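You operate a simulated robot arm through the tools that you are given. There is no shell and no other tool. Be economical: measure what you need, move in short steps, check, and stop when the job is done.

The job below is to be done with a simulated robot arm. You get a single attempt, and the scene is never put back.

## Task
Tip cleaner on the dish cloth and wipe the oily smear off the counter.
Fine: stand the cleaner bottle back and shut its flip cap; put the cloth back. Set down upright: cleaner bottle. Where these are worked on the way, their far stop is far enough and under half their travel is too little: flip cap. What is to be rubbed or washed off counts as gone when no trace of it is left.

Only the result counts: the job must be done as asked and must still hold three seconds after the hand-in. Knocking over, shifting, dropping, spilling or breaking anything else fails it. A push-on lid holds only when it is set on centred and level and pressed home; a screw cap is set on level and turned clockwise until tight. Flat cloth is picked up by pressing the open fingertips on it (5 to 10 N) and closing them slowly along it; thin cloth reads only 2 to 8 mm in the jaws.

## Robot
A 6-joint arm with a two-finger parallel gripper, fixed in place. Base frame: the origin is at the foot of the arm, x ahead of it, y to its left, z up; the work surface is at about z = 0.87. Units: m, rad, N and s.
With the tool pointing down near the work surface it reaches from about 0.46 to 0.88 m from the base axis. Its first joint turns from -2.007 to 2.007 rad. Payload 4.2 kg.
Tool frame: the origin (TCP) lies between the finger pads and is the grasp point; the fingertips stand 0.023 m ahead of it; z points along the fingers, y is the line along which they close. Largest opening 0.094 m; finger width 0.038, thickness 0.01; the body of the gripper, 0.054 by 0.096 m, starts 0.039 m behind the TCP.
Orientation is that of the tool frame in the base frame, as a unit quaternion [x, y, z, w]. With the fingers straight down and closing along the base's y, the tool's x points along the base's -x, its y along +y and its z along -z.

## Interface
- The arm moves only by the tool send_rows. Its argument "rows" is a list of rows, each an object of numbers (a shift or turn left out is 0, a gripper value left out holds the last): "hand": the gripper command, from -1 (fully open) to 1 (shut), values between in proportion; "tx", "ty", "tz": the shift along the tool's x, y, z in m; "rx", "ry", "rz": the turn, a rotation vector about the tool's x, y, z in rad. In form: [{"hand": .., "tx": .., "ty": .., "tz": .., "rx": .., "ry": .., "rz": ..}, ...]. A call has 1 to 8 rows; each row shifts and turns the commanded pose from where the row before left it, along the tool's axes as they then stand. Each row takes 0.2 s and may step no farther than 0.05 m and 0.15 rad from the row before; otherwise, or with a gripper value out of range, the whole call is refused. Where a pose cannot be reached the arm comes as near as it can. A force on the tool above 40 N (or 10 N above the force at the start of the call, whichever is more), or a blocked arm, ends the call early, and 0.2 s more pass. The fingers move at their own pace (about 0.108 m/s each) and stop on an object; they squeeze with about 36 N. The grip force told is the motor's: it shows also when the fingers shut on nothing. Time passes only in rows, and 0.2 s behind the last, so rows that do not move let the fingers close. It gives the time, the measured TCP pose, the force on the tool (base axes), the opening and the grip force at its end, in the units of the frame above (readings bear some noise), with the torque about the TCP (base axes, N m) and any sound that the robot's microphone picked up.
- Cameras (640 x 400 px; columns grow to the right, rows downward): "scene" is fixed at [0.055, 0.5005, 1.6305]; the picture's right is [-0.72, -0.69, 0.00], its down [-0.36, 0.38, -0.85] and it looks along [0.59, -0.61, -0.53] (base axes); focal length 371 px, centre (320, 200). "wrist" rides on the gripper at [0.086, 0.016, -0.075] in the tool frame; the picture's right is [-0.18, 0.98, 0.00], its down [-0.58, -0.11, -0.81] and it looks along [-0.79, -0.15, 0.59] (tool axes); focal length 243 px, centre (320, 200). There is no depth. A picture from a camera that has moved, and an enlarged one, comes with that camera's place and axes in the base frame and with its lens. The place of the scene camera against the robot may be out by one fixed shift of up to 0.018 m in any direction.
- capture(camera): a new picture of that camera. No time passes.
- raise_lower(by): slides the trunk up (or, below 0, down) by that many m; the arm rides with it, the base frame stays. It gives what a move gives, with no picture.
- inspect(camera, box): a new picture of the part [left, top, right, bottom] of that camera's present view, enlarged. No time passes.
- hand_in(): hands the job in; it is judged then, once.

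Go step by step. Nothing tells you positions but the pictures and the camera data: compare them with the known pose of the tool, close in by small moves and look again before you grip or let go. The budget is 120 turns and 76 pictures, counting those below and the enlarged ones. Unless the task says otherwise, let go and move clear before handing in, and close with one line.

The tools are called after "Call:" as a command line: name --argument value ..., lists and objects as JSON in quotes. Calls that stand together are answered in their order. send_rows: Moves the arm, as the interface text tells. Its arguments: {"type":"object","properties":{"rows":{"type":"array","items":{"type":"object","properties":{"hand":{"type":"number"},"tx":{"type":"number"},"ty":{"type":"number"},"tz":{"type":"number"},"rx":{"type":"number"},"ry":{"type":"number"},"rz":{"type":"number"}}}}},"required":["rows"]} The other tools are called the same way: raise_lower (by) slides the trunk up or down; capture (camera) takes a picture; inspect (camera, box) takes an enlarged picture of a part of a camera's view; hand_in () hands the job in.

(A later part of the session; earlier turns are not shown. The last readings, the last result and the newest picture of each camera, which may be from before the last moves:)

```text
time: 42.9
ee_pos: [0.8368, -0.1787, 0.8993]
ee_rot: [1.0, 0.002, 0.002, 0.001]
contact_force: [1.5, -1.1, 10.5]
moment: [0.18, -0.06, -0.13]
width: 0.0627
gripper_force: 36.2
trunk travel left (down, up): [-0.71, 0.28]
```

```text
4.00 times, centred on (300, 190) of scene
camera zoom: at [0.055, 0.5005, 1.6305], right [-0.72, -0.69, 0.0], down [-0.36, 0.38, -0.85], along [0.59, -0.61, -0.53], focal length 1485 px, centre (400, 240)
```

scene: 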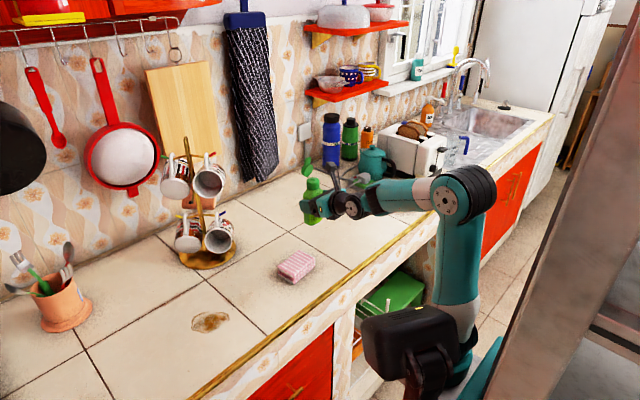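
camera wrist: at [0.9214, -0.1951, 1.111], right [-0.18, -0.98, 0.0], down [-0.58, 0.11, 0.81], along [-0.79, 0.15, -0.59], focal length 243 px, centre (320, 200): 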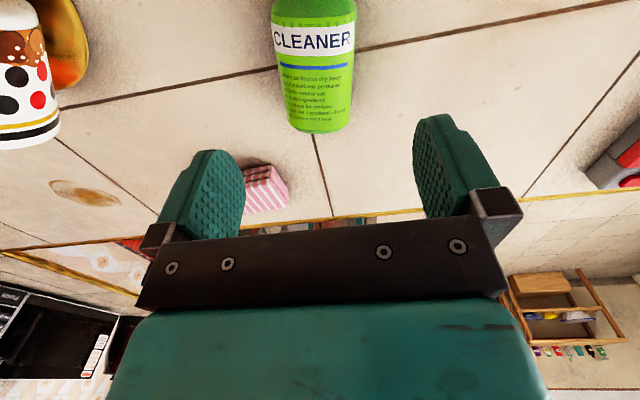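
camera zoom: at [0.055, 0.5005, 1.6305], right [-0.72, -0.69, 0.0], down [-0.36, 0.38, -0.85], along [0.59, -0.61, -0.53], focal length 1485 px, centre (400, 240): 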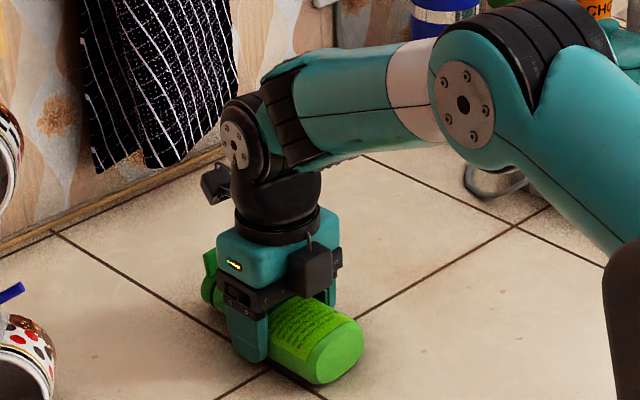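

Gripped at 63 mm. I lift gently.

Call:
send_rows --rows '[{"tz": -0.01}, {"tz": -0.02}, {"tz": -0.025}, {"tz": -0.03}, {"tz": -0.03}, {"tz": -0.03}, {"tz": -0.03}, {}]'

Call:
send_rows --rows '[{"tx": -0.02, "ty": 0.014}, {"tx": -0.02, "ty": 0.014}, {"tx": -0.02, "ty": 0.014}, {"tx": -0.02, "ty": 0.014}, {"tx": -0.02, "ty": 0.014}, {"tx": -0.02, "ty": 0.014}, {"tx": -0.015, "ty": 0.01}, {}]'

Call:
inspect --camera "scene" --box '[260, 100, 420, 240]'

```text
time: 44.7
ee_pos: [0.8363, -0.1793, 1.0728]
ee_rot: [1.0, 0.001, 0.0, 0.001]
contact_force: [0.0, -0.2, -2.8]
moment: [0.0, 0.0, 0.03]
width: 0.0624
gripper_force: 36.3
trunk travel left (down, up): [-0.71, 0.28]
```

```text
time: 46.5
ee_pos: [0.7012, -0.2738, 1.0729]
ee_rot: [1.0, 0.002, 0.001, 0.0]
contact_force: [0.1, 0.9, -3.9]
moment: [-0.01, 0.0, 0.0]
width: 0.0626
gripper_force: 36.3
trunk travel left (down, up): [-0.71, 0.28]
```

```text
2.86 times, centred on (340, 170) of scene
camera zoom: at [0.055, 0.5005, 1.6305], right [-0.72, -0.69, 0.0], down [-0.36, 0.38, -0.85], along [0.59, -0.61, -0.53], focal length 1061 px, centre (263, 286)
```

zoom: 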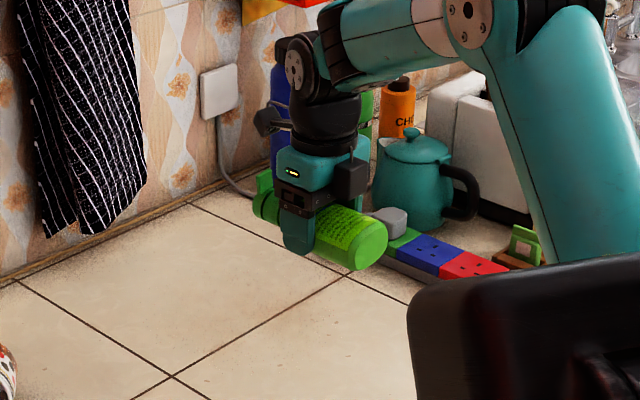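

Held level. I pitch the hand up gradually to stand the bottle.

Call:
send_rows --rows '[{"ry": 0.1}, {"ry": 0.13}, {"ry": 0.13}, {"ry": 0.13}, {}]'

Call:
send_rows --rows '[{"ry": 0.1}, {"ry": 0.1}, {"ry": 0.1}, {}]'

```text
time: 47.7
ee_pos: [0.7007, -0.2725, 1.072]
ee_rot: [0.97, 0.002, 0.243, 0.0]
contact_force: [-0.8, 0.0, -4.1]
moment: [0.04, 0.01, 0.01]
width: 0.0632
gripper_force: 36.4
trunk travel left (down, up): [-0.71, 0.28]
```

```text
time: 48.7
ee_pos: [0.7014, -0.2736, 1.0719]
ee_rot: [0.922, 0.002, 0.386, -0.001]
contact_force: [-0.3, 0.4, -2.9]
moment: [0.0, -0.02, 0.0]
width: 0.0629
gripper_force: 36.0
trunk travel left (down, up): [-0.71, 0.28]
```

At 45°, all fine. I lower the trunk (raising the hand to compensate) for better reach, then continue.

Call:
raise_lower --by -0.1

Call:
send_rows --rows '[{"tx": 0.02, "tz": -0.02}, {"tx": 0.02, "tz": -0.02}, {"tx": 0.02, "tz": -0.02}, {"tx": 0.012, "tz": -0.012}, {"ry": 0.1}, {"ry": 0.1}, {}]'

Call:
send_rows --rows '[{"ry": 0.1}, {"ry": 0.1}, {"ry": 0.1}, {"ry": 0.1}, {"ry": 0.1}, {"ry": 0.05}, {}]'

Call:
inspect --camera "scene" --box '[260, 100, 420, 240]'

Call:
capture --camera "wrist"

```text
time: 50.0
ee_pos: [0.7017, -0.2743, 0.972]
ee_rot: [0.923, 0.001, 0.385, 0.0]
contact_force: [0.2, -0.2, -3.2]
moment: [0.0, 0.03, 0.01]
width: 0.0628
gripper_force: 36.0
trunk travel left (down, up): [-0.61, 0.38]
```

```text
time: 51.6
ee_pos: [0.7016, -0.2727, 1.0726]
ee_rot: [0.88, 0.002, 0.476, -0.001]
contact_force: [-0.1, -0.1, -3.7]
moment: [-0.04, 0.0, -0.04]
width: 0.0628
gripper_force: 36.0
trunk travel left (down, up): [-0.61, 0.38]
```

```text
time: 53.2
ee_pos: [0.7, -0.2713, 1.0732]
ee_rot: [0.718, 0.001, 0.696, 0.0]
contact_force: [-0.6, -0.1, -2.9]
moment: [0.04, 0.02, 0.0]
width: 0.0628
gripper_force: 36.2
trunk travel left (down, up): [-0.61, 0.38]
```

```text
2.86 times, centred on (340, 170) of scene
camera zoom: at [0.055, 0.5005, 1.6305], right [-0.72, -0.69, 0.0], down [-0.36, 0.38, -0.85], along [0.59, -0.61, -0.53], focal length 1061 px, centre (263, 286)
```

zoom: 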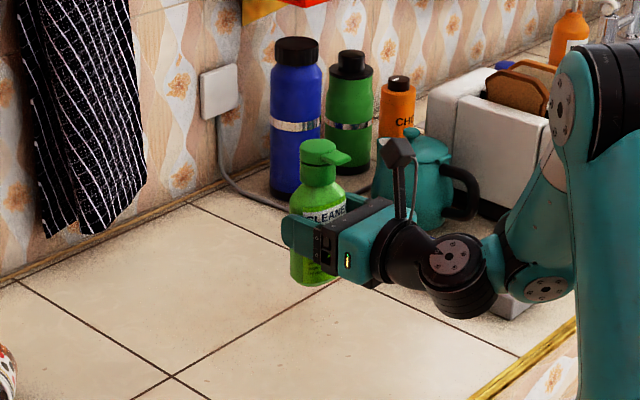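

```text
32 pictures are left
camera wrist: at [0.6277, -0.29, 1.1616], right [0.0, -0.98, -0.18], down [-0.82, 0.11, -0.56], along [0.57, 0.15, -0.81], focal length 243 px, centre (320, 200)
```

wrist: 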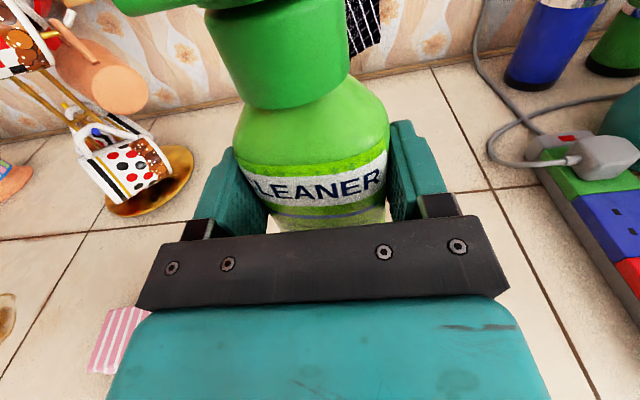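

The bottle is upright in the hand with its lid shut. I level it and lower it with the trunk to its original place.

Call:
send_rows --rows '[{"ry": 0.03}, {}]'

Call:
raise_lower --by -0.12

Call:
send_rows --rows '[{"tx": -0.005}, {"tx": -0.003}, {}]'

Call:
inspect --camera "scene" --box '[280, 150, 400, 250]'

```text
time: 53.8
ee_pos: [0.7011, -0.2733, 1.0737]
ee_rot: [0.708, 0.0, 0.707, -0.002]
contact_force: [-0.1, 0.3, -2.5]
moment: [-0.01, 0.05, 0.03]
width: 0.0628
gripper_force: 36.6
trunk travel left (down, up): [-0.61, 0.38]
```

```text
time: 55.3
ee_pos: [0.7011, -0.2716, 0.954]
ee_rot: [0.707, 0.001, 0.707, -0.002]
contact_force: [-0.2, 0.4, -3.0]
moment: [-0.01, 0.06, 0.02]
width: 0.0627
gripper_force: 35.9
trunk travel left (down, up): [-0.49, 0.5]
```

```text
time: 56.1
ee_pos: [0.7003, -0.2721, 0.9453]
ee_rot: [0.707, 0.002, 0.707, -0.001]
contact_force: [-0.2, -0.6, -3.2]
moment: [-0.01, 0.02, 0.01]
width: 0.0627
gripper_force: 35.7
trunk travel left (down, up): [-0.49, 0.5]
```

```text
4.00 times, centred on (340, 200) of scene
camera zoom: at [0.055, 0.5005, 1.6305], right [-0.72, -0.69, 0.0], down [-0.36, 0.38, -0.85], along [0.59, -0.61, -0.53], focal length 1485 px, centre (240, 200)
```

zoom: 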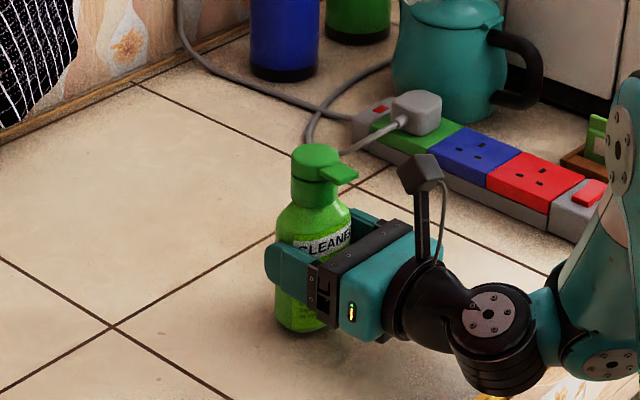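

Still a few mm above the counter. I lower in 2 mm steps until contact.

Call:
send_rows --rows '[{"tx": -0.003, "tz": -0.004}, {"tx": -0.003}, {"tx": -0.002}, {}]'

Call:
send_rows --rows '[{"tx": -0.002}, {"tx": -0.002}, {}]'

```text
time: 57.1
ee_pos: [0.6958, -0.2716, 0.9401]
ee_rot: [0.705, 0.002, 0.709, -0.001]
contact_force: [1.2, -1.7, 14.8]
moment: [0.3, 0.03, 0.0]
width: 0.0628
gripper_force: 35.5
trunk travel left (down, up): [-0.49, 0.5]
```

```text
time: 57.9
ee_pos: [0.695, -0.2728, 0.9344]
ee_rot: [0.705, 0.0, 0.709, 0.0]
contact_force: [1.0, -2.9, 28.7]
moment: [-0.05, -0.27, 0.29]
width: 0.0628
gripper_force: 35.6
trunk travel left (down, up): [-0.49, 0.5]
```

Contact made. I ease the pressure, release slowly and back away.

Call:
send_rows --rows '[{"tx": 0.003}, {"hand": 0.2}, {"hand": -0.2}, {"hand": -1}, {}, {"tz": -0.02}, {"tz": -0.03}, {}]'

Call:
capture --camera "wrist"

Call:
inspect --camera "scene" --box '[280, 150, 400, 250]'

```text
time: 59.7
ee_pos: [0.6472, -0.2732, 0.9371]
ee_rot: [0.707, 0.003, 0.707, -0.001]
contact_force: [0.5, 0.6, 0.9]
moment: [0.01, 0.01, -0.02]
width: 0.0939
gripper_force: 0.1
trunk travel left (down, up): [-0.49, 0.5]
```

```text
30 pictures are left
camera wrist: at [0.5711, -0.2919, 1.0234], right [0.0, -0.98, -0.18], down [-0.81, 0.11, -0.58], along [0.59, 0.15, -0.79], focal length 243 px, centre (320, 200)
```

wrist: 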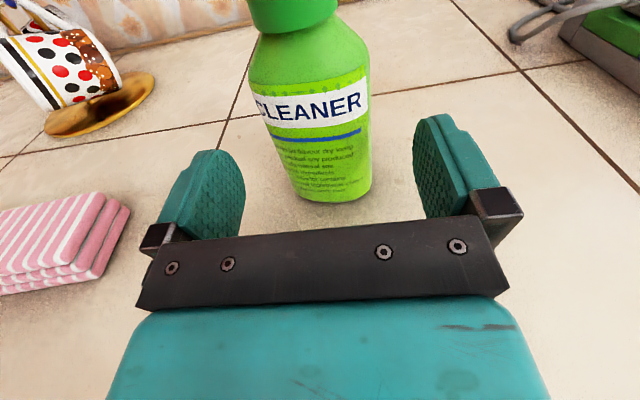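

```text
4.00 times, centred on (340, 200) of scene
camera zoom: at [0.055, 0.5005, 1.6305], right [-0.72, -0.69, 0.0], down [-0.36, 0.38, -0.85], along [0.59, -0.61, -0.53], focal length 1485 px, centre (240, 200)
```

zoom: 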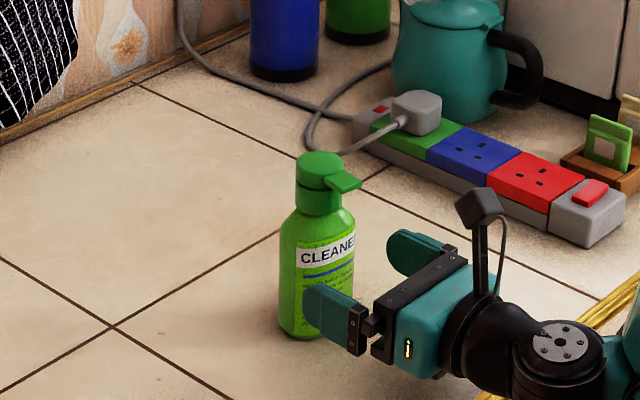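

Bottle stands upright at its old place with lid shut. I roll back to the opening pose with fingers closed.

Call:
send_rows --rows '[{"tz": -0.03, "tx": 0.02}, {"tz": -0.008, "tx": 0.028}, {"hand": 1, "rz": -0.143}, {"rz": -0.143}, {"rz": -0.143}, {"rz": -0.143}, {"rz": -0.143}, {"rz": -0.143}]'

Call:
send_rows --rows '[{"rz": -0.143}, {"rz": -0.143}, {"rz": -0.143}, {"rz": -0.143}, {"rz": -0.141}, {}]'

```text
time: 61.5
ee_pos: [0.6082, -0.2745, 0.9838]
ee_rot: [0.642, 0.297, 0.643, 0.294]
contact_force: [-1.1, 0.0, 0.3]
moment: [0.0, 0.01, -0.02]
width: 0.0001
gripper_force: 35.7
trunk travel left (down, up): [-0.49, 0.5]
```

```text
time: 62.9
ee_pos: [0.6087, -0.2734, 0.9829]
ee_rot: [0.499, 0.502, 0.501, 0.499]
contact_force: [0.6, 0.7, 0.2]
moment: [0.0, 0.01, 0.05]
width: 0.0
gripper_force: 36.1
trunk travel left (down, up): [-0.49, 0.5]
```

Call:
send_rows --rows '[{"ty": 0.011, "tx": -0.003}, {"tz": 0.017}, {"tz": 0.016}, {"tz": 0.014}, {}]'

Call:
inspect --camera "wrist" --box '[260, 20, 420, 220]'

```text
time: 64.1
ee_pos: [0.655, -0.2764, 0.9942]
ee_rot: [0.5, 0.501, 0.501, 0.499]
contact_force: [0.0, -0.6, -0.3]
moment: [-0.04, 0.0, -0.01]
width: 0.0
gripper_force: 35.5
trunk travel left (down, up): [-0.49, 0.5]
```

```text
2.00 times, centred on (340, 120) of wrist
camera zoom: at [0.5794, -0.1908, 1.0105], right [0.0, -0.18, 0.98], down [-0.8, -0.58, -0.11], along [0.59, -0.79, -0.15], focal length 485 px, centre (280, 360)
```

zoom: 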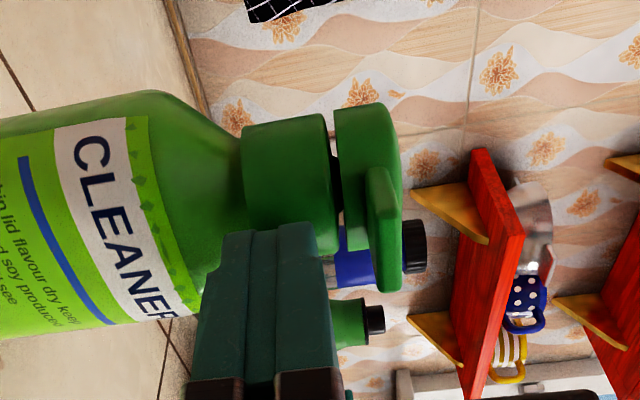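

Same picture as before. I repeat the opening sequence.

Call:
send_rows --rows '[{"ty": 0.006, "tz": 0.002}, {"ty": 0.005, "tz": 0.001}, {"ty": 0.005}, {"ty": 0.005}, {"ty": 0.005, "tz": 0.002}, {"ty": 0.006, "tz": 0.003}, {"ty": 0.006, "tz": 0.005}, {"ty": 0.004, "tz": 0.007}]'

Call:
send_rows --rows '[{"ty": 0.004, "tz": 0.008}, {"ty": 0.002, "tz": 0.008}, {"ty": 0.001, "tz": 0.008}, {"tz": 0.008}, {"tz": 0.007}, {}]'

Call:
inspect --camera "scene" --box '[280, 150, 400, 250]'

```text
time: 65.9
ee_pos: [0.6754, -0.2763, 1.037]
ee_rot: [0.499, 0.5, 0.501, 0.499]
contact_force: [0.6, -0.2, 0.1]
moment: [0.0, 0.04, 0.03]
width: 0.0
gripper_force: 36.1
trunk travel left (down, up): [-0.49, 0.5]
```

```text
time: 67.3
ee_pos: [0.7149, -0.276, 1.0455]
ee_rot: [0.5, 0.501, 0.501, 0.499]
contact_force: [-0.4, 0.5, 1.0]
moment: [-0.04, 0.0, -0.01]
width: 0.0001
gripper_force: 35.6
trunk travel left (down, up): [-0.49, 0.5]
```

```text
4.00 times, centred on (340, 200) of scene
camera zoom: at [0.055, 0.5005, 1.6305], right [-0.72, -0.69, 0.0], down [-0.36, 0.38, -0.85], along [0.59, -0.61, -0.53], focal length 1485 px, centre (240, 200)
```

zoom: 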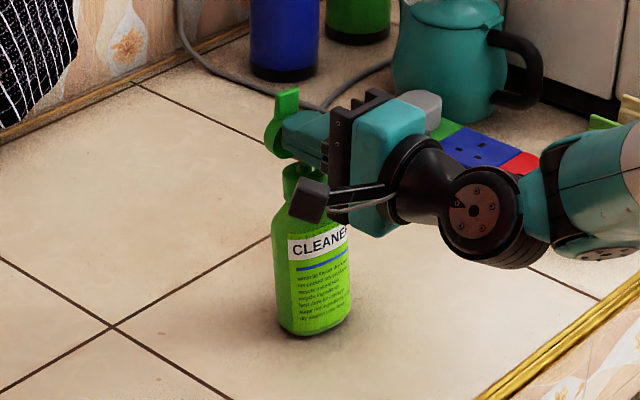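

Lid is open again and the bottle stands. I back out, roll to the grip pose (hand level this time) and check.

Call:
send_rows --rows '[{"tz": -0.01}, {"tz": -0.02}, {"tz": -0.025}, {"tz": -0.025}, {"tz": -0.025}, {"hand": -1}, {"rz": 0.143}, {"rz": 0.143}]'

Call:
send_rows --rows '[{"rz": 0.143}, {"rz": 0.143}, {"rz": 0.143}, {"rz": 0.143}, {"rz": 0.143}, {"rz": 0.143}, {"rz": 0.143}, {"rz": 0.143}]'

Call:
send_rows --rows '[{"rz": 0.141}, {"tx": -0.035}, {"tx": -0.035}, {"tx": -0.035}, {}]'

Call:
capture --camera "wrist"

```text
time: 69.1
ee_pos: [0.6098, -0.2763, 1.0442]
ee_rot: [0.566, 0.424, 0.567, 0.422]
contact_force: [-0.3, 0.7, 0.9]
moment: [-0.02, 0.03, 0.03]
width: 0.094
gripper_force: 0.1
trunk travel left (down, up): [-0.49, 0.5]
```

```text
time: 70.9
ee_pos: [0.6115, -0.2762, 1.0446]
ee_rot: [0.705, 0.051, 0.706, 0.048]
contact_force: [-0.5, -0.5, 0.0]
moment: [0.02, 0.01, 0.01]
width: 0.0942
gripper_force: 0.1
trunk travel left (down, up): [-0.49, 0.5]
```

```text
time: 72.1
ee_pos: [0.613, -0.2779, 0.9584]
ee_rot: [0.708, 0.001, 0.706, -0.001]
contact_force: [1.1, -0.3, -0.3]
moment: [0.04, 0.01, 0.02]
width: 0.0942
gripper_force: 0.1
out of reach, approached as far as the arm can: row 4
trunk travel left (down, up): [-0.49, 0.5]
```

```text
26 pictures are left
camera wrist: at [0.5389, -0.2956, 1.0445], right [0.0, -0.98, -0.18], down [-0.81, 0.11, -0.58], along [0.59, 0.15, -0.8], focal length 243 px, centre (320, 200)
```

wrist: 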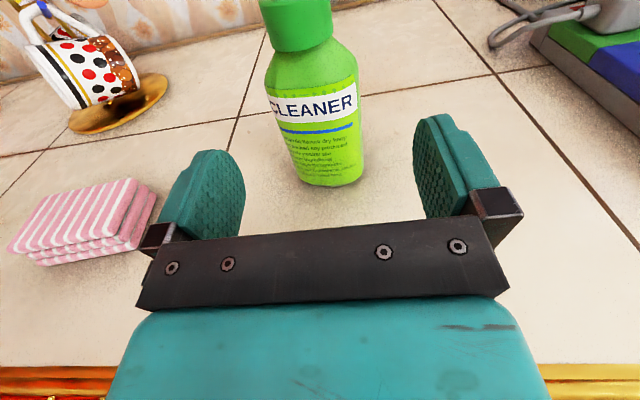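

Aligned. Forward and slightly down, then grip with the TCP centred on the bottle axis.

Call:
send_rows --rows '[{"tz": 0.025, "ty": -0.003}, {"tz": 0.025, "tx": -0.006}, {"tz": 0.02, "tx": -0.007}, {"tz": 0.021}, {}, {"hand": 0.2}, {"hand": 1}, {}]'

Call:
send_rows --rows '[{}, {"tx": 0.004}, {"tx": 0.01}, {"tx": 0.02}, {"tx": 0.02}, {"tx": 0.02}, {"tx": 0.025}, {}]'

Call:
inspect --camera "scene" --box '[280, 130, 400, 250]'

```text
time: 73.9
ee_pos: [0.7056, -0.2751, 0.9453]
ee_rot: [0.707, 0.001, 0.707, 0.0]
contact_force: [0.7, -0.4, 1.1]
moment: [-0.08, -0.07, 0.06]
width: 0.0624
gripper_force: 35.7
trunk travel left (down, up): [-0.49, 0.5]
```

```text
time: 75.7
ee_pos: [0.7053, -0.275, 1.0423]
ee_rot: [0.707, 0.003, 0.707, -0.002]
contact_force: [-0.6, -0.4, -2.6]
moment: [-0.03, 0.01, 0.01]
width: 0.0622
gripper_force: 35.8
trunk travel left (down, up): [-0.49, 0.5]
```

```text
3.33 times, centred on (340, 190) of scene
camera zoom: at [0.055, 0.5005, 1.6305], right [-0.72, -0.69, 0.0], down [-0.36, 0.38, -0.85], along [0.59, -0.61, -0.53], focal length 1238 px, centre (253, 233)
```

zoom: 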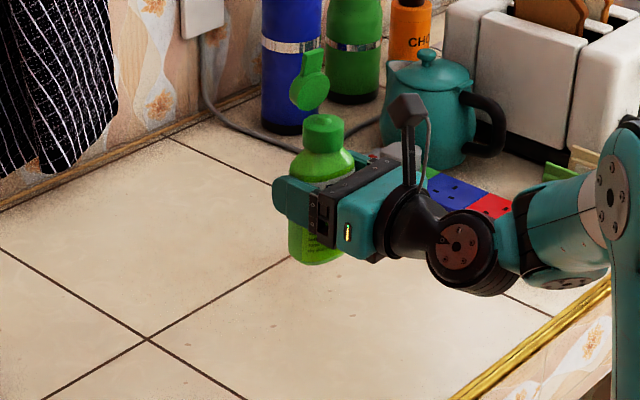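

Held firmly, lid open. I roll 50° here in small steps, which frees the wrist joint before moving sideways.

Call:
send_rows --rows '[{"rz": -0.08}, {"rz": -0.12}, {"rz": -0.12}, {"rz": -0.12}, {"rz": -0.12}, {"rz": -0.12}, {"rz": -0.1}, {}]'

Call:
inspect --camera "scene" --box '[280, 130, 400, 250]'

```text
time: 77.5
ee_pos: [0.7052, -0.2751, 1.0445]
ee_rot: [0.654, 0.27, 0.654, 0.268]
contact_force: [-0.2, -0.7, -3.6]
moment: [0.03, -0.03, -0.02]
width: 0.0622
gripper_force: 35.8
trunk travel left (down, up): [-0.49, 0.5]
```

```text
3.33 times, centred on (340, 190) of scene
camera zoom: at [0.055, 0.5005, 1.6305], right [-0.72, -0.69, 0.0], down [-0.36, 0.38, -0.85], along [0.59, -0.61, -0.53], focal length 1238 px, centre (253, 233)
```

zoom: 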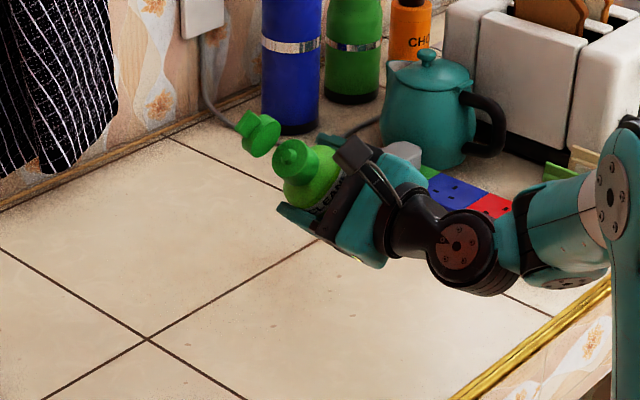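

Call:
send_rows --rows '[{"tx": 0.01, "ty": -0.01, "tz": -0.005}, {"tx": 0.018, "ty": -0.018, "tz": -0.006}, {"tx": 0.018, "ty": -0.018, "tz": -0.006}, {"tx": 0.018, "ty": -0.018, "tz": -0.006}, {"tx": 0.018, "ty": -0.018, "tz": -0.006}, {"tx": 0.018, "ty": -0.018, "tz": -0.006}, {"tx": 0.018, "ty": -0.018, "tz": -0.005}, {}]'

Call:
inspect --camera "scene" --box '[240, 150, 400, 290]'

Call:
capture --camera "wrist"

```text
time: 79.3
ee_pos: [0.6663, -0.1071, 1.0428]
ee_rot: [0.653, 0.27, 0.655, 0.268]
contact_force: [-0.9, -0.3, -3.2]
moment: [0.0, -0.01, 0.01]
width: 0.0624
gripper_force: 36.0
trunk travel left (down, up): [-0.49, 0.5]
```

```text
2.86 times, centred on (320, 220) of scene
camera zoom: at [0.055, 0.5005, 1.6305], right [-0.72, -0.69, 0.0], down [-0.36, 0.38, -0.85], along [0.59, -0.61, -0.53], focal length 1061 px, centre (320, 143)
```

zoom: 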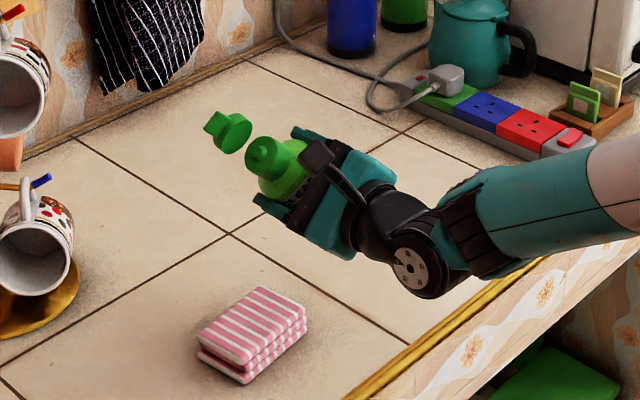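

```text
22 pictures are left
camera wrist: at [0.5903, -0.0591, 1.1165], right [0.0, -0.83, 0.56], down [-0.81, -0.33, -0.49], along [0.59, -0.45, -0.67], focal length 243 px, centre (320, 200)
```

wrist: 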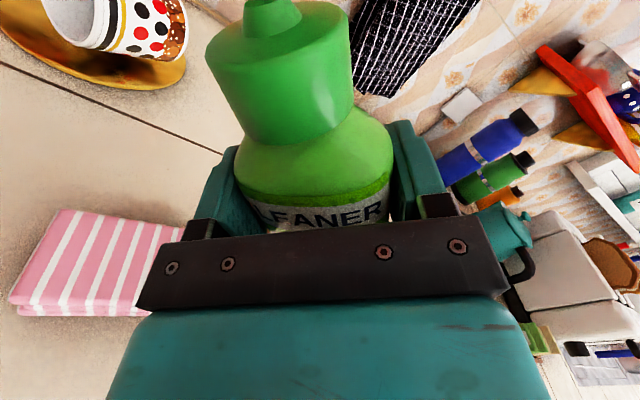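

The spout will hang right over the cloth (centre ≈(0.662,-0.042)). I roll on to about 145° to tip cleaner on it.

Call:
send_rows --rows '[{"rz": -0.13}, {"rz": -0.135}, {"rz": -0.135}, {"rz": -0.135}, {"rz": -0.135}, {"rz": -0.135}, {"rz": -0.135}, {"rz": -0.135}]'

Call:
send_rows --rows '[{"rz": -0.135}, {"rz": -0.135}, {"rz": -0.135}, {"rz": -0.135}, {"rz": -0.12}, {}, {}]'

Call:
inspect --camera "scene" --box '[240, 150, 400, 290]'

```text
time: 81.1
ee_pos: [0.6643, -0.1074, 1.0456]
ee_rot: [0.422, 0.568, 0.423, 0.566]
contact_force: [-0.5, 0.3, -4.1]
moment: [0.01, 0.0, 0.01]
width: 0.0625
gripper_force: 36.0
trunk travel left (down, up): [-0.49, 0.5]
```

```text
time: 82.7
ee_pos: [0.6661, -0.1084, 1.0435]
ee_rot: [0.216, 0.673, 0.219, 0.673]
contact_force: [0.9, 1.1, -3.4]
moment: [0.04, -0.03, 0.01]
width: 0.0619
gripper_force: 36.2
trunk travel left (down, up): [-0.49, 0.5]
```

```text
2.86 times, centred on (320, 220) of scene
camera zoom: at [0.055, 0.5005, 1.6305], right [-0.72, -0.69, 0.0], down [-0.36, 0.38, -0.85], along [0.59, -0.61, -0.53], focal length 1061 px, centre (320, 143)
```

zoom: 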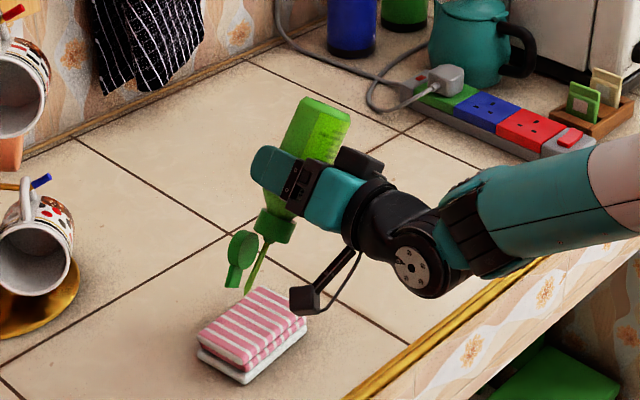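

Cleaner is flowing onto the cloth. I roll back now to stop it and check the cloth.

Call:
send_rows --rows '[{}, {"rz": 0.14}, {"rz": 0.14}, {"rz": 0.14}, {"rz": 0.14}, {"rz": 0.14}, {"rz": 0.14}, {"rz": 0.14}]'

Call:
send_rows --rows '[{"rz": 0.14}, {"rz": 0.14}, {"rz": 0.14}, {"rz": 0.14}, {"rz": 0.14}, {"rz": 0.11}, {}]'

Call:
inspect --camera "scene" --box '[240, 170, 400, 290]'

```text
time: 84.5
ee_pos: [0.6657, -0.1082, 1.0416]
ee_rot: [0.509, 0.491, 0.51, 0.49]
contact_force: [-0.9, 0.2, -3.5]
moment: [0.06, -0.01, -0.01]
width: 0.0624
gripper_force: 36.7
trunk travel left (down, up): [-0.49, 0.5]
```

```text
time: 86.1
ee_pos: [0.6639, -0.1085, 1.0436]
ee_rot: [0.661, 0.252, 0.662, 0.249]
contact_force: [0.3, 0.5, -3.9]
moment: [-0.04, 0.03, -0.03]
width: 0.0621
gripper_force: 35.9
trunk travel left (down, up): [-0.49, 0.5]
```

```text
3.33 times, centred on (320, 230) of scene
camera zoom: at [0.055, 0.5005, 1.6305], right [-0.72, -0.69, 0.0], down [-0.36, 0.38, -0.85], along [0.59, -0.61, -0.53], focal length 1238 px, centre (320, 100)
```

zoom: 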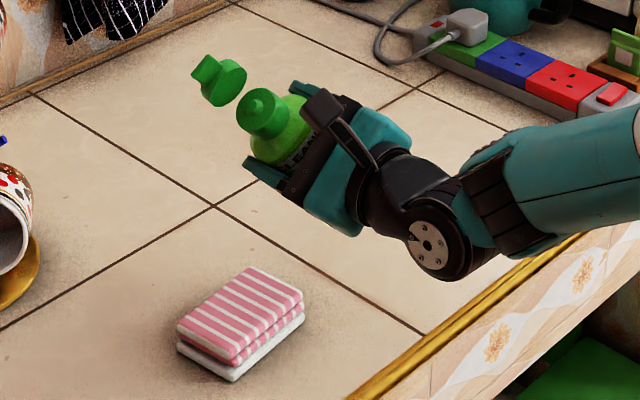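

No puddle; the cloth looks changed (wetted). I carry the bottle back and stand it upright.

Call:
send_rows --rows '[{"tx": -0.0158, "ty": 0.0179, "tz": 0.006}, {"tx": -0.0158, "ty": 0.0179, "tz": 0.006}, {"tx": -0.0158, "ty": 0.0179, "tz": 0.006}, {"tx": -0.0158, "ty": 0.0179, "tz": 0.006}, {"tx": -0.0158, "ty": 0.0179, "tz": 0.006}, {"tx": -0.0158, "ty": 0.0179, "tz": 0.006}, {"tx": -0.0159, "ty": 0.0176, "tz": 0.005}, {}]'

Call:
send_rows --rows '[{"rz": 0.12}, {"rz": 0.12}, {"rz": 0.12}, {"rz": 0.12}, {"rz": 0.12}, {"rz": 0.12}, {}]'

```text
time: 87.9
ee_pos: [0.7076, -0.2756, 1.0425]
ee_rot: [0.661, 0.252, 0.662, 0.25]
contact_force: [-0.6, -0.4, -3.2]
moment: [0.02, -0.03, 0.02]
width: 0.062
gripper_force: 35.9
trunk travel left (down, up): [-0.49, 0.5]
```

```text
time: 89.5
ee_pos: [0.7078, -0.2736, 1.0438]
ee_rot: [0.707, 0.003, 0.707, 0.001]
contact_force: [-0.8, -0.9, -4.1]
moment: [0.0, 0.0, -0.02]
width: 0.0625
gripper_force: 35.9
trunk travel left (down, up): [-0.49, 0.5]
```

Upright again above its place. I lower to the counter until light contact.

Call:
send_rows --rows '[{"tx": -0.025, "tz": -0.003}, {"tx": -0.025}, {"tx": -0.02}, {"tx": -0.015}, {"tx": -0.007}, {"tx": -0.003}, {}]'

Call:
send_rows --rows '[{"tx": -0.002}, {}]'

```text
time: 91.1
ee_pos: [0.7039, -0.2739, 0.9506]
ee_rot: [0.707, 0.002, 0.707, 0.001]
contact_force: [0.2, -0.5, -3.9]
moment: [-0.01, -0.02, -0.02]
width: 0.0622
gripper_force: 35.7
trunk travel left (down, up): [-0.49, 0.5]
```

```text
time: 91.7
ee_pos: [0.705, -0.2744, 0.9469]
ee_rot: [0.707, 0.002, 0.707, 0.002]
contact_force: [-0.9, -0.1, -3.8]
moment: [0.0, 0.0, 0.02]
width: 0.0622
gripper_force: 36.3
trunk travel left (down, up): [-0.49, 0.5]
```

Call:
send_rows --rows '[{"tx": -0.0015}, {"tx": -0.001}, {}]'

```text
time: 92.5
ee_pos: [0.7032, -0.2753, 0.9448]
ee_rot: [0.707, 0.003, 0.708, 0.001]
contact_force: [0.8, -0.2, 0.7]
moment: [0.09, -0.05, -0.02]
width: 0.0622
gripper_force: 36.0
trunk travel left (down, up): [-0.49, 0.5]
```

The base touches the counter. I release, back off, raise, and turn the hand straight down to shut the lid from behind.

Call:
send_rows --rows '[{"hand": 0.2}, {"hand": -0.3}, {"hand": -1}, {}, {"tz": -0.025}, {"tz": -0.035}, {"tz": -0.02}, {}]'

Call:
raise_lower --by 0.22

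Call:
send_rows --rows '[{"ry": -0.14, "hand": 1}, {"ry": -0.14}, {"ry": -0.14}, {"ry": -0.14}, {"ry": -0.14}, {"ry": -0.14}, {"ry": -0.14}, {"ry": -0.14}]'

Call:
send_rows --rows '[{"ry": -0.14}, {"ry": -0.14}, {"ry": -0.14}, {"ry": -0.031}, {}]'

Call:
capture --camera "scene"

```text
time: 94.3
ee_pos: [0.6279, -0.2767, 0.9472]
ee_rot: [0.709, 0.003, 0.705, 0.001]
contact_force: [0.4, -0.4, 0.6]
moment: [-0.04, -0.02, 0.01]
width: 0.094
gripper_force: 0.0
out of reach, approached as far as the arm can: row 7
trunk travel left (down, up): [-0.49, 0.5]
```

```text
time: 96.6
ee_pos: [0.6285, -0.2765, 1.1675]
ee_rot: [0.709, 0.003, 0.705, 0.001]
contact_force: [0.1, 0.9, 0.4]
moment: [0.01, 0.0, 0.0]
width: 0.0939
gripper_force: 0.1
trunk travel left (down, up): [-0.71, 0.28]
```

```text
time: 98.4
ee_pos: [0.6281, -0.2761, 1.1691]
ee_rot: [0.976, 0.001, 0.22, 0.002]
contact_force: [0.9, 0.6, -0.9]
moment: [-0.01, -0.02, -0.02]
width: 0.0
gripper_force: 36.2
trunk travel left (down, up): [-0.71, 0.28]
```

```text
time: 99.6
ee_pos: [0.6281, -0.276, 1.1683]
ee_rot: [1.0, 0.001, -0.003, 0.003]
contact_force: [-0.1, -0.3, 0.3]
moment: [0.0, 0.0, -0.03]
width: 0.0
gripper_force: 36.4
trunk travel left (down, up): [-0.71, 0.28]
```

```text
19 pictures are left
```

scene: 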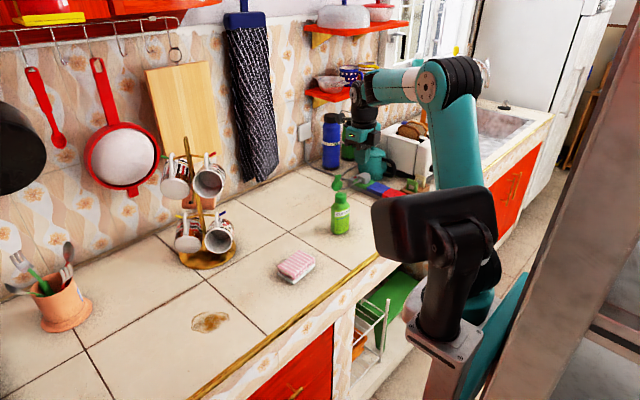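

Bottle stands well, lid open. I pass over it, then lower the closed fingers behind the lid.

Call:
send_rows --rows '[{"tx": 0.045}, {"tx": 0.045}, {"tx": 0.045}, {"tx": 0.037}, {"tz": 0.04}, {"tz": 0.04}, {"tz": 0.035}, {}]'

Call:
inspect --camera "scene" --box '[280, 130, 400, 250]'

Call:
capture --camera "wrist"

```text
time: 101.4
ee_pos: [0.7979, -0.2757, 1.0523]
ee_rot: [1.0, 0.002, -0.003, 0.002]
contact_force: [0.1, 0.0, -1.1]
moment: [-0.01, 0.01, 0.02]
width: 0.0
gripper_force: 35.5
trunk travel left (down, up): [-0.71, 0.28]
```

```text
3.33 times, centred on (340, 190) of scene
camera zoom: at [0.055, 0.5005, 1.6305], right [-0.72, -0.69, 0.0], down [-0.36, 0.38, -0.85], along [0.59, -0.61, -0.53], focal length 1238 px, centre (253, 233)
```

zoom: 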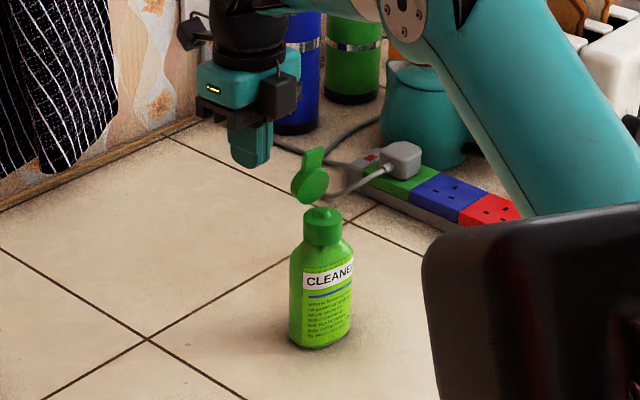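

```text
17 pictures are left
camera wrist: at [0.8838, -0.2938, 1.1254], right [-0.18, -0.98, 0.01], down [-0.58, 0.11, 0.81], along [-0.8, 0.14, -0.59], focal length 243 px, centre (320, 200)
```

wrist: 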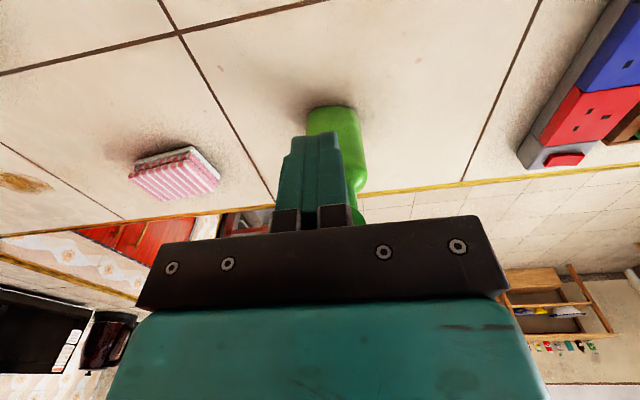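

Fingers are behind the lid. I pull it slowly towards the robot.

Call:
send_rows --rows '[{"tx": -0.012}, {"tx": -0.01}, {"tx": -0.01}, {"tx": -0.008}, {"tx": -0.008}, {"tx": -0.008}, {"tx": -0.008}]'

Call:
inspect --camera "scene" --box '[280, 130, 400, 250]'

```text
time: 103.0
ee_pos: [0.7359, -0.276, 1.0524]
ee_rot: [1.0, 0.002, -0.002, 0.002]
contact_force: [0.8, 0.0, 0.2]
moment: [0.0, 0.01, -0.01]
width: 0.0
gripper_force: 36.5
trunk travel left (down, up): [-0.71, 0.28]
```

```text
3.33 times, centred on (340, 190) of scene
camera zoom: at [0.055, 0.5005, 1.6305], right [-0.72, -0.69, 0.0], down [-0.36, 0.38, -0.85], along [0.59, -0.61, -0.53], focal length 1238 px, centre (253, 233)
```

zoom: 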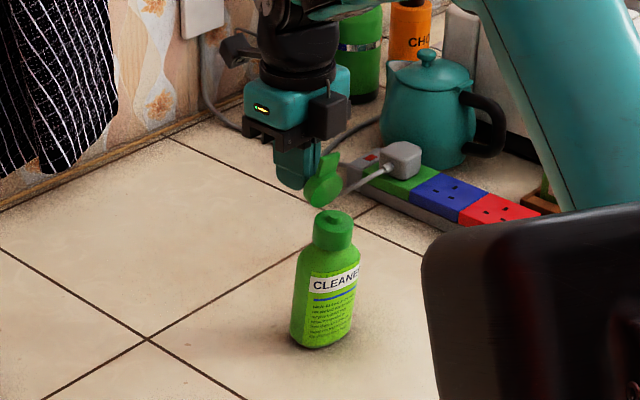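

The bottle is being tipped rather than the lid turned, so pushing low is wrong. I back off gently and plan to take the tab's tip between the fingers and guide it along its arc.

Call:
send_rows --rows '[{"tx": 0.006}, {"tx": 0.006}, {"tx": 0.008}, {"tx": 0.015}, {"tx": 0.025}, {"tz": -0.045, "hand": -1}, {"tz": -0.02}, {}]'

Call:
capture --camera "wrist"

Call:
inspect --camera "scene" --box '[280, 130, 400, 250]'

```text
time: 104.8
ee_pos: [0.7965, -0.2766, 1.1167]
ee_rot: [1.0, 0.001, -0.003, 0.003]
contact_force: [0.2, 0.4, -0.4]
moment: [-0.02, 0.02, -0.02]
width: 0.094
gripper_force: 0.0
trunk travel left (down, up): [-0.71, 0.28]
```

```text
15 pictures are left
camera wrist: at [0.8819, -0.2933, 1.1911], right [-0.18, -0.98, 0.01], down [-0.58, 0.11, 0.81], along [-0.8, 0.14, -0.59], focal length 243 px, centre (320, 200)
```

wrist: 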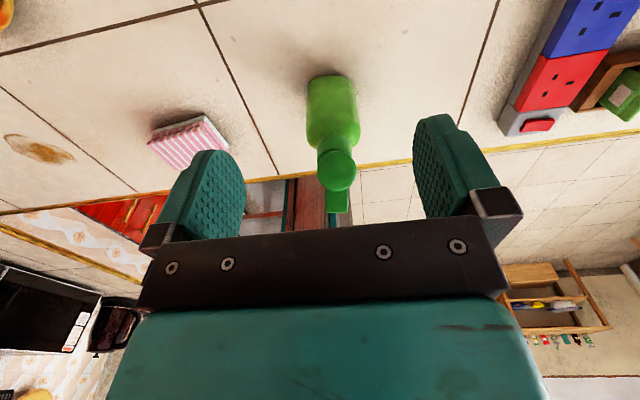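

```text
3.33 times, centred on (340, 190) of scene
camera zoom: at [0.055, 0.5005, 1.6305], right [-0.72, -0.69, 0.0], down [-0.36, 0.38, -0.85], along [0.59, -0.61, -0.53], focal length 1238 px, centre (253, 233)
```

zoom: 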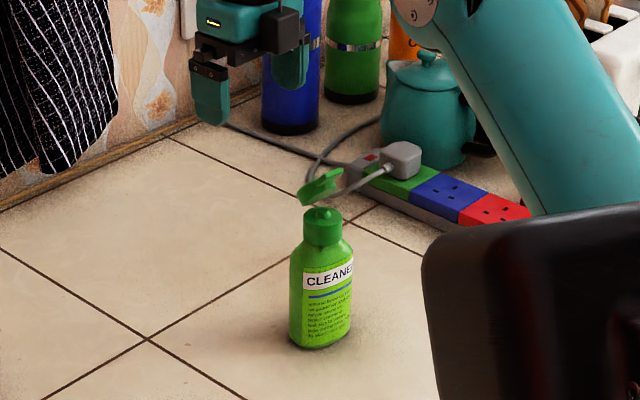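

The lid now leans half shut and the bottle stands upright. I close the fingers and press the lid down from above.

Call:
send_rows --rows '[{"hand": 1, "tx": -0.03}, {"tx": -0.035}, {"tx": -0.031}, {"tz": 0.012}, {"tz": 0.012}, {"tz": 0.012}, {"tz": 0.01}, {"tz": 0.008}]'

Call:
send_rows --rows '[{"tz": 0.006}, {"tz": 0.004}, {"tz": 0.003}, {}]'

```text
time: 106.6
ee_pos: [0.7003, -0.2763, 1.0628]
ee_rot: [1.0, 0.002, -0.002, 0.003]
contact_force: [-0.3, -1.3, 0.4]
moment: [-0.03, 0.01, 0.0]
width: 0.0001
gripper_force: 35.6
trunk travel left (down, up): [-0.71, 0.28]
```

```text
time: 107.6
ee_pos: [0.6999, -0.2763, 1.0516]
ee_rot: [1.0, 0.002, -0.002, 0.003]
contact_force: [0.1, -1.2, 6.0]
moment: [0.01, -0.1, -0.04]
width: 0.0
gripper_force: 36.3
trunk travel left (down, up): [-0.71, 0.28]
```

Call:
send_rows --rows '[{"tz": 0.002}, {"tz": 0.002}, {}]'

Call:
inspect --camera "scene" --box '[300, 170, 380, 250]'

```text
time: 108.5
ee_pos: [0.7007, -0.2767, 1.052]
ee_rot: [1.0, 0.001, 0.002, 0.004]
contact_force: [-4.0, 2.0, 18.8]
moment: [0.07, 0.19, -0.05]
width: 0.0
gripper_force: 36.1
trunk travel left (down, up): [-0.71, 0.28]
stopped in row 3: the force on the tool passed its limit at 41 N (the readings are from after the stop); the commanded pose is now the measured one
```

```text
5.00 times, centred on (340, 210) of scene
camera zoom: at [0.055, 0.5005, 1.6305], right [-0.72, -0.69, 0.0], down [-0.36, 0.38, -0.85], along [0.59, -0.61, -0.53], focal length 1857 px, centre (220, 150)
```

zoom: 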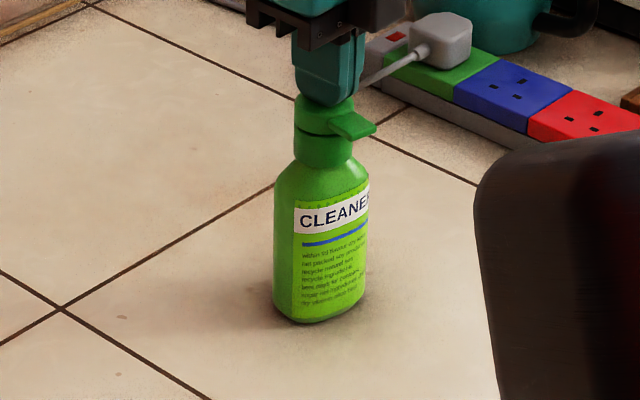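

The lid is pressed hard shut. I lift off and check it while the hand moves to a safe height.

Call:
send_rows --rows '[{"tz": -0.005}, {"tz": -0.03}, {"tz": -0.04}, {"tz": -0.04}, {}]'

Call:
inspect --camera "scene" --box '[250, 165, 370, 285]'

```text
time: 109.7
ee_pos: [0.6995, -0.2765, 1.163]
ee_rot: [1.0, 0.001, 0.0, 0.003]
contact_force: [0.3, 0.5, 0.4]
moment: [0.02, -0.01, 0.02]
width: 0.0002
gripper_force: 35.8
trunk travel left (down, up): [-0.71, 0.28]
```

```text
3.33 times, centred on (310, 225) of scene
camera zoom: at [0.055, 0.5005, 1.6305], right [-0.72, -0.69, 0.0], down [-0.36, 0.38, -0.85], along [0.59, -0.61, -0.53], focal length 1238 px, centre (353, 117)
```

zoom: 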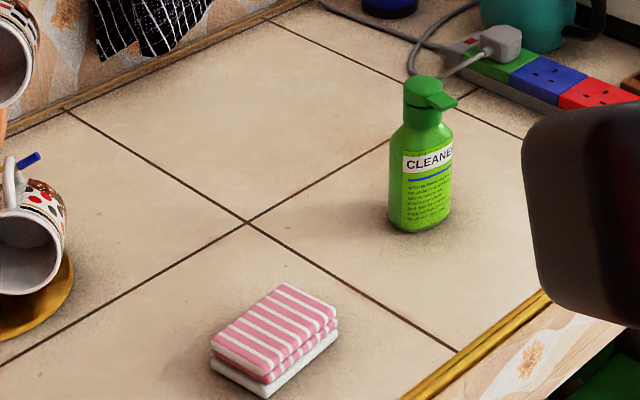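

Bottle stands with its cap shut. Now the cloth: I turn the hand so the fingers close across its short side and go above it.

Call:
send_rows --rows '[{"rz": -0.14, "hand": -1}, {"rz": -0.14}, {"rz": -0.14}, {"rz": -0.14}, {"rz": -0.14}, {"rz": -0.14}, {"rz": -0.14}, {"rz": -0.14}]'

Call:
send_rows --rows '[{"rz": -0.14}, {"rz": -0.14}, {"rz": -0.14}, {"rz": -0.14}, {}]'

```text
time: 111.5
ee_pos: [0.7018, -0.276, 1.1636]
ee_rot: [0.846, 0.533, -0.002, 0.005]
contact_force: [-0.7, -0.4, 1.0]
moment: [0.03, -0.02, 0.03]
width: 0.0941
gripper_force: 0.0
trunk travel left (down, up): [-0.71, 0.28]
```

```text
time: 112.7
ee_pos: [0.702, -0.2758, 1.1636]
ee_rot: [0.666, 0.746, -0.003, 0.003]
contact_force: [-0.6, -0.3, -0.1]
moment: [0.01, 0.01, -0.03]
width: 0.0938
gripper_force: 0.1
trunk travel left (down, up): [-0.71, 0.28]
```

Call:
send_rows --rows '[{"tx": 0.04, "ty": -0.003}, {"tx": 0.04, "ty": -0.003}, {"tx": 0.04, "ty": -0.003}, {"tx": 0.04, "ty": -0.003}, {"tx": 0.04, "ty": -0.0013}, {"tx": 0.037, "tz": 0.03}, {"tz": 0.045}, {"tz": 0.045}]'

Call:
capture --camera "wrist"

```text
time: 114.5
ee_pos: [0.6594, -0.0433, 1.0396]
ee_rot: [0.666, 0.746, -0.002, 0.005]
contact_force: [0.1, -0.2, 0.4]
moment: [0.02, -0.02, 0.04]
width: 0.0938
gripper_force: 0.0
trunk travel left (down, up): [-0.71, 0.28]
```

```text
11 pictures are left
camera wrist: at [0.6652, 0.0441, 1.1128], right [1.0, -0.07, 0.0], down [-0.05, -0.58, 0.81], along [-0.06, -0.81, -0.59], focal length 243 px, centre (320, 200)
```

wrist: 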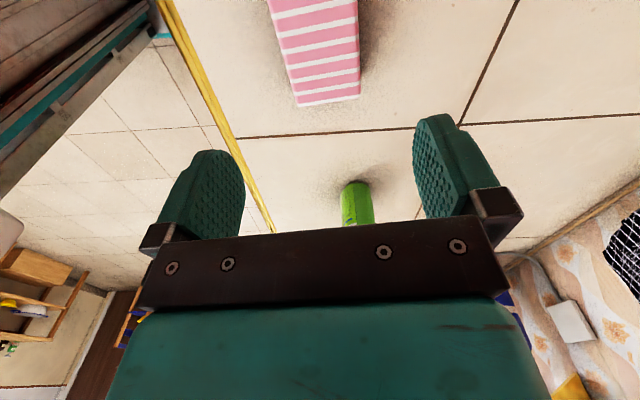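

The cloth is centred right under the hand at (0.659,-0.042), about 62 mm wide. I descend and close on it.

Call:
send_rows --rows '[{"tz": 0.04}, {"tz": 0.04}, {"tz": 0.03}, {"tz": 0.02}, {"tz": 0.008}, {}]'

Call:
send_rows --rows '[{"hand": -0.2}, {"hand": 0.2}, {"hand": 0.5}, {"hand": 1}, {}, {}]'

Call:
inspect --camera "scene" --box '[180, 190, 380, 340]'

```text
time: 115.9
ee_pos: [0.6616, -0.0437, 0.9035]
ee_rot: [0.667, 0.745, -0.003, 0.003]
contact_force: [-0.2, -0.2, 0.6]
moment: [-0.01, 0.03, 0.06]
width: 0.094
gripper_force: 0.0
trunk travel left (down, up): [-0.71, 0.28]
```

```text
time: 117.3
ee_pos: [0.6611, -0.0443, 0.9046]
ee_rot: [0.666, 0.746, -0.003, 0.003]
contact_force: [-0.3, 0.0, 0.5]
moment: [0.02, -0.04, 0.04]
width: 0.065
gripper_force: 35.8
trunk travel left (down, up): [-0.71, 0.28]
```

```text
2.67 times, centred on (280, 265) of scene
camera zoom: at [0.055, 0.5005, 1.6305], right [-0.72, -0.69, 0.0], down [-0.36, 0.38, -0.85], along [0.59, -0.61, -0.53], focal length 990 px, centre (427, 27)
```

zoom: 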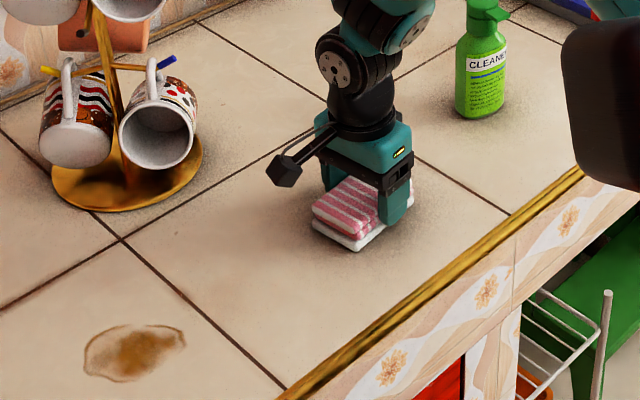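

Cloth is held at 65 mm. I lift it a little and carry it over the smear at about (0.689,0.231).

Call:
send_rows --rows '[{"tz": -0.02}, {"tz": -0.03}, {"tx": 0.03, "ty": 0.0065}, {"tx": 0.04, "ty": 0.0087}, {"tx": 0.05, "ty": 0.0109}, {"tx": 0.05, "ty": 0.0109}, {"tx": 0.05, "ty": 0.0109}, {"tx": 0.05, "ty": 0.0109}]'

Call:
send_rows --rows '[{}, {"tz": 0.02}, {"tz": 0.015}, {"tz": 0.01}, {}]'

Call:
inspect --camera "scene" --box '[130, 240, 330, 390]'

```text
refused: row 5 steps farther than a row can; nothing moved
```

```text
time: 117.8
ee_pos: [0.6633, -0.0438, 0.903]
ee_rot: [0.666, 0.746, -0.001, 0.006]
contact_force: [-5.1, -1.8, 22.3]
moment: [0.01, 0.47, 0.02]
width: 0.0651
gripper_force: 36.6
trunk travel left (down, up): [-0.71, 0.28]
stopped in row 2: the force on the tool passed its limit at 46 N (the readings are from after the stop); the commanded pose is now the measured one
```

```text
2.67 times, centred on (230, 315) of scene
camera zoom: at [0.055, 0.5005, 1.6305], right [-0.72, -0.69, 0.0], down [-0.36, 0.38, -0.85], along [0.59, -0.61, -0.53], focal length 990 px, centre (560, -107)
```

zoom: 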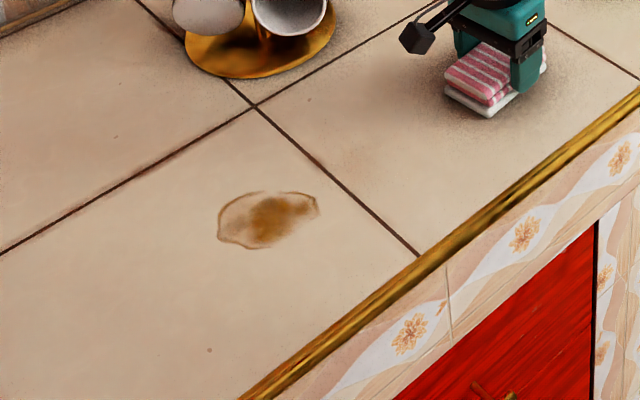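

The move was refused for one over-long step, and the second call just pressed the cloth where it lay (stopped safely). I resend with shorter steps.

Call:
send_rows --rows '[{"tz": -0.02}, {"tz": -0.028}, {"tx": 0.03, "ty": 0.0065}, {"tx": 0.045, "ty": 0.0098}, {"tx": 0.048, "ty": 0.0105}, {"tx": 0.048, "ty": 0.0105}, {"tx": 0.048, "ty": 0.0105}, {"tx": 0.048, "ty": 0.0105}]'

```text
time: 119.6
ee_pos: [0.6917, 0.2279, 0.9478]
ee_rot: [0.667, 0.745, -0.001, 0.005]
contact_force: [0.0, 0.4, -0.3]
moment: [0.02, 0.0, 0.0]
width: 0.0651
gripper_force: 36.2
trunk travel left (down, up): [-0.71, 0.28]
```

Call:
send_rows --rows '[{"tz": 0.02}, {"tz": 0.017}, {"tz": 0.004}, {"tz": 0.002}, {}]'

```text
time: 120.8
ee_pos: [0.6931, 0.2284, 0.9046]
ee_rot: [0.667, 0.745, -0.001, 0.005]
contact_force: [0.0, 0.3, -0.7]
moment: [-0.01, 0.0, -0.03]
width: 0.065
gripper_force: 36.0
trunk travel left (down, up): [-0.71, 0.28]
```

Call:
send_rows --rows '[{"tz": 0.001}, {"tz": 0.0005}, {}]'

```text
time: 121.6
ee_pos: [0.6915, 0.2289, 0.9017]
ee_rot: [0.667, 0.745, -0.001, 0.004]
contact_force: [2.3, 0.6, 6.0]
moment: [-0.02, 0.22, 0.01]
width: 0.065
gripper_force: 35.8
trunk travel left (down, up): [-0.71, 0.28]
```

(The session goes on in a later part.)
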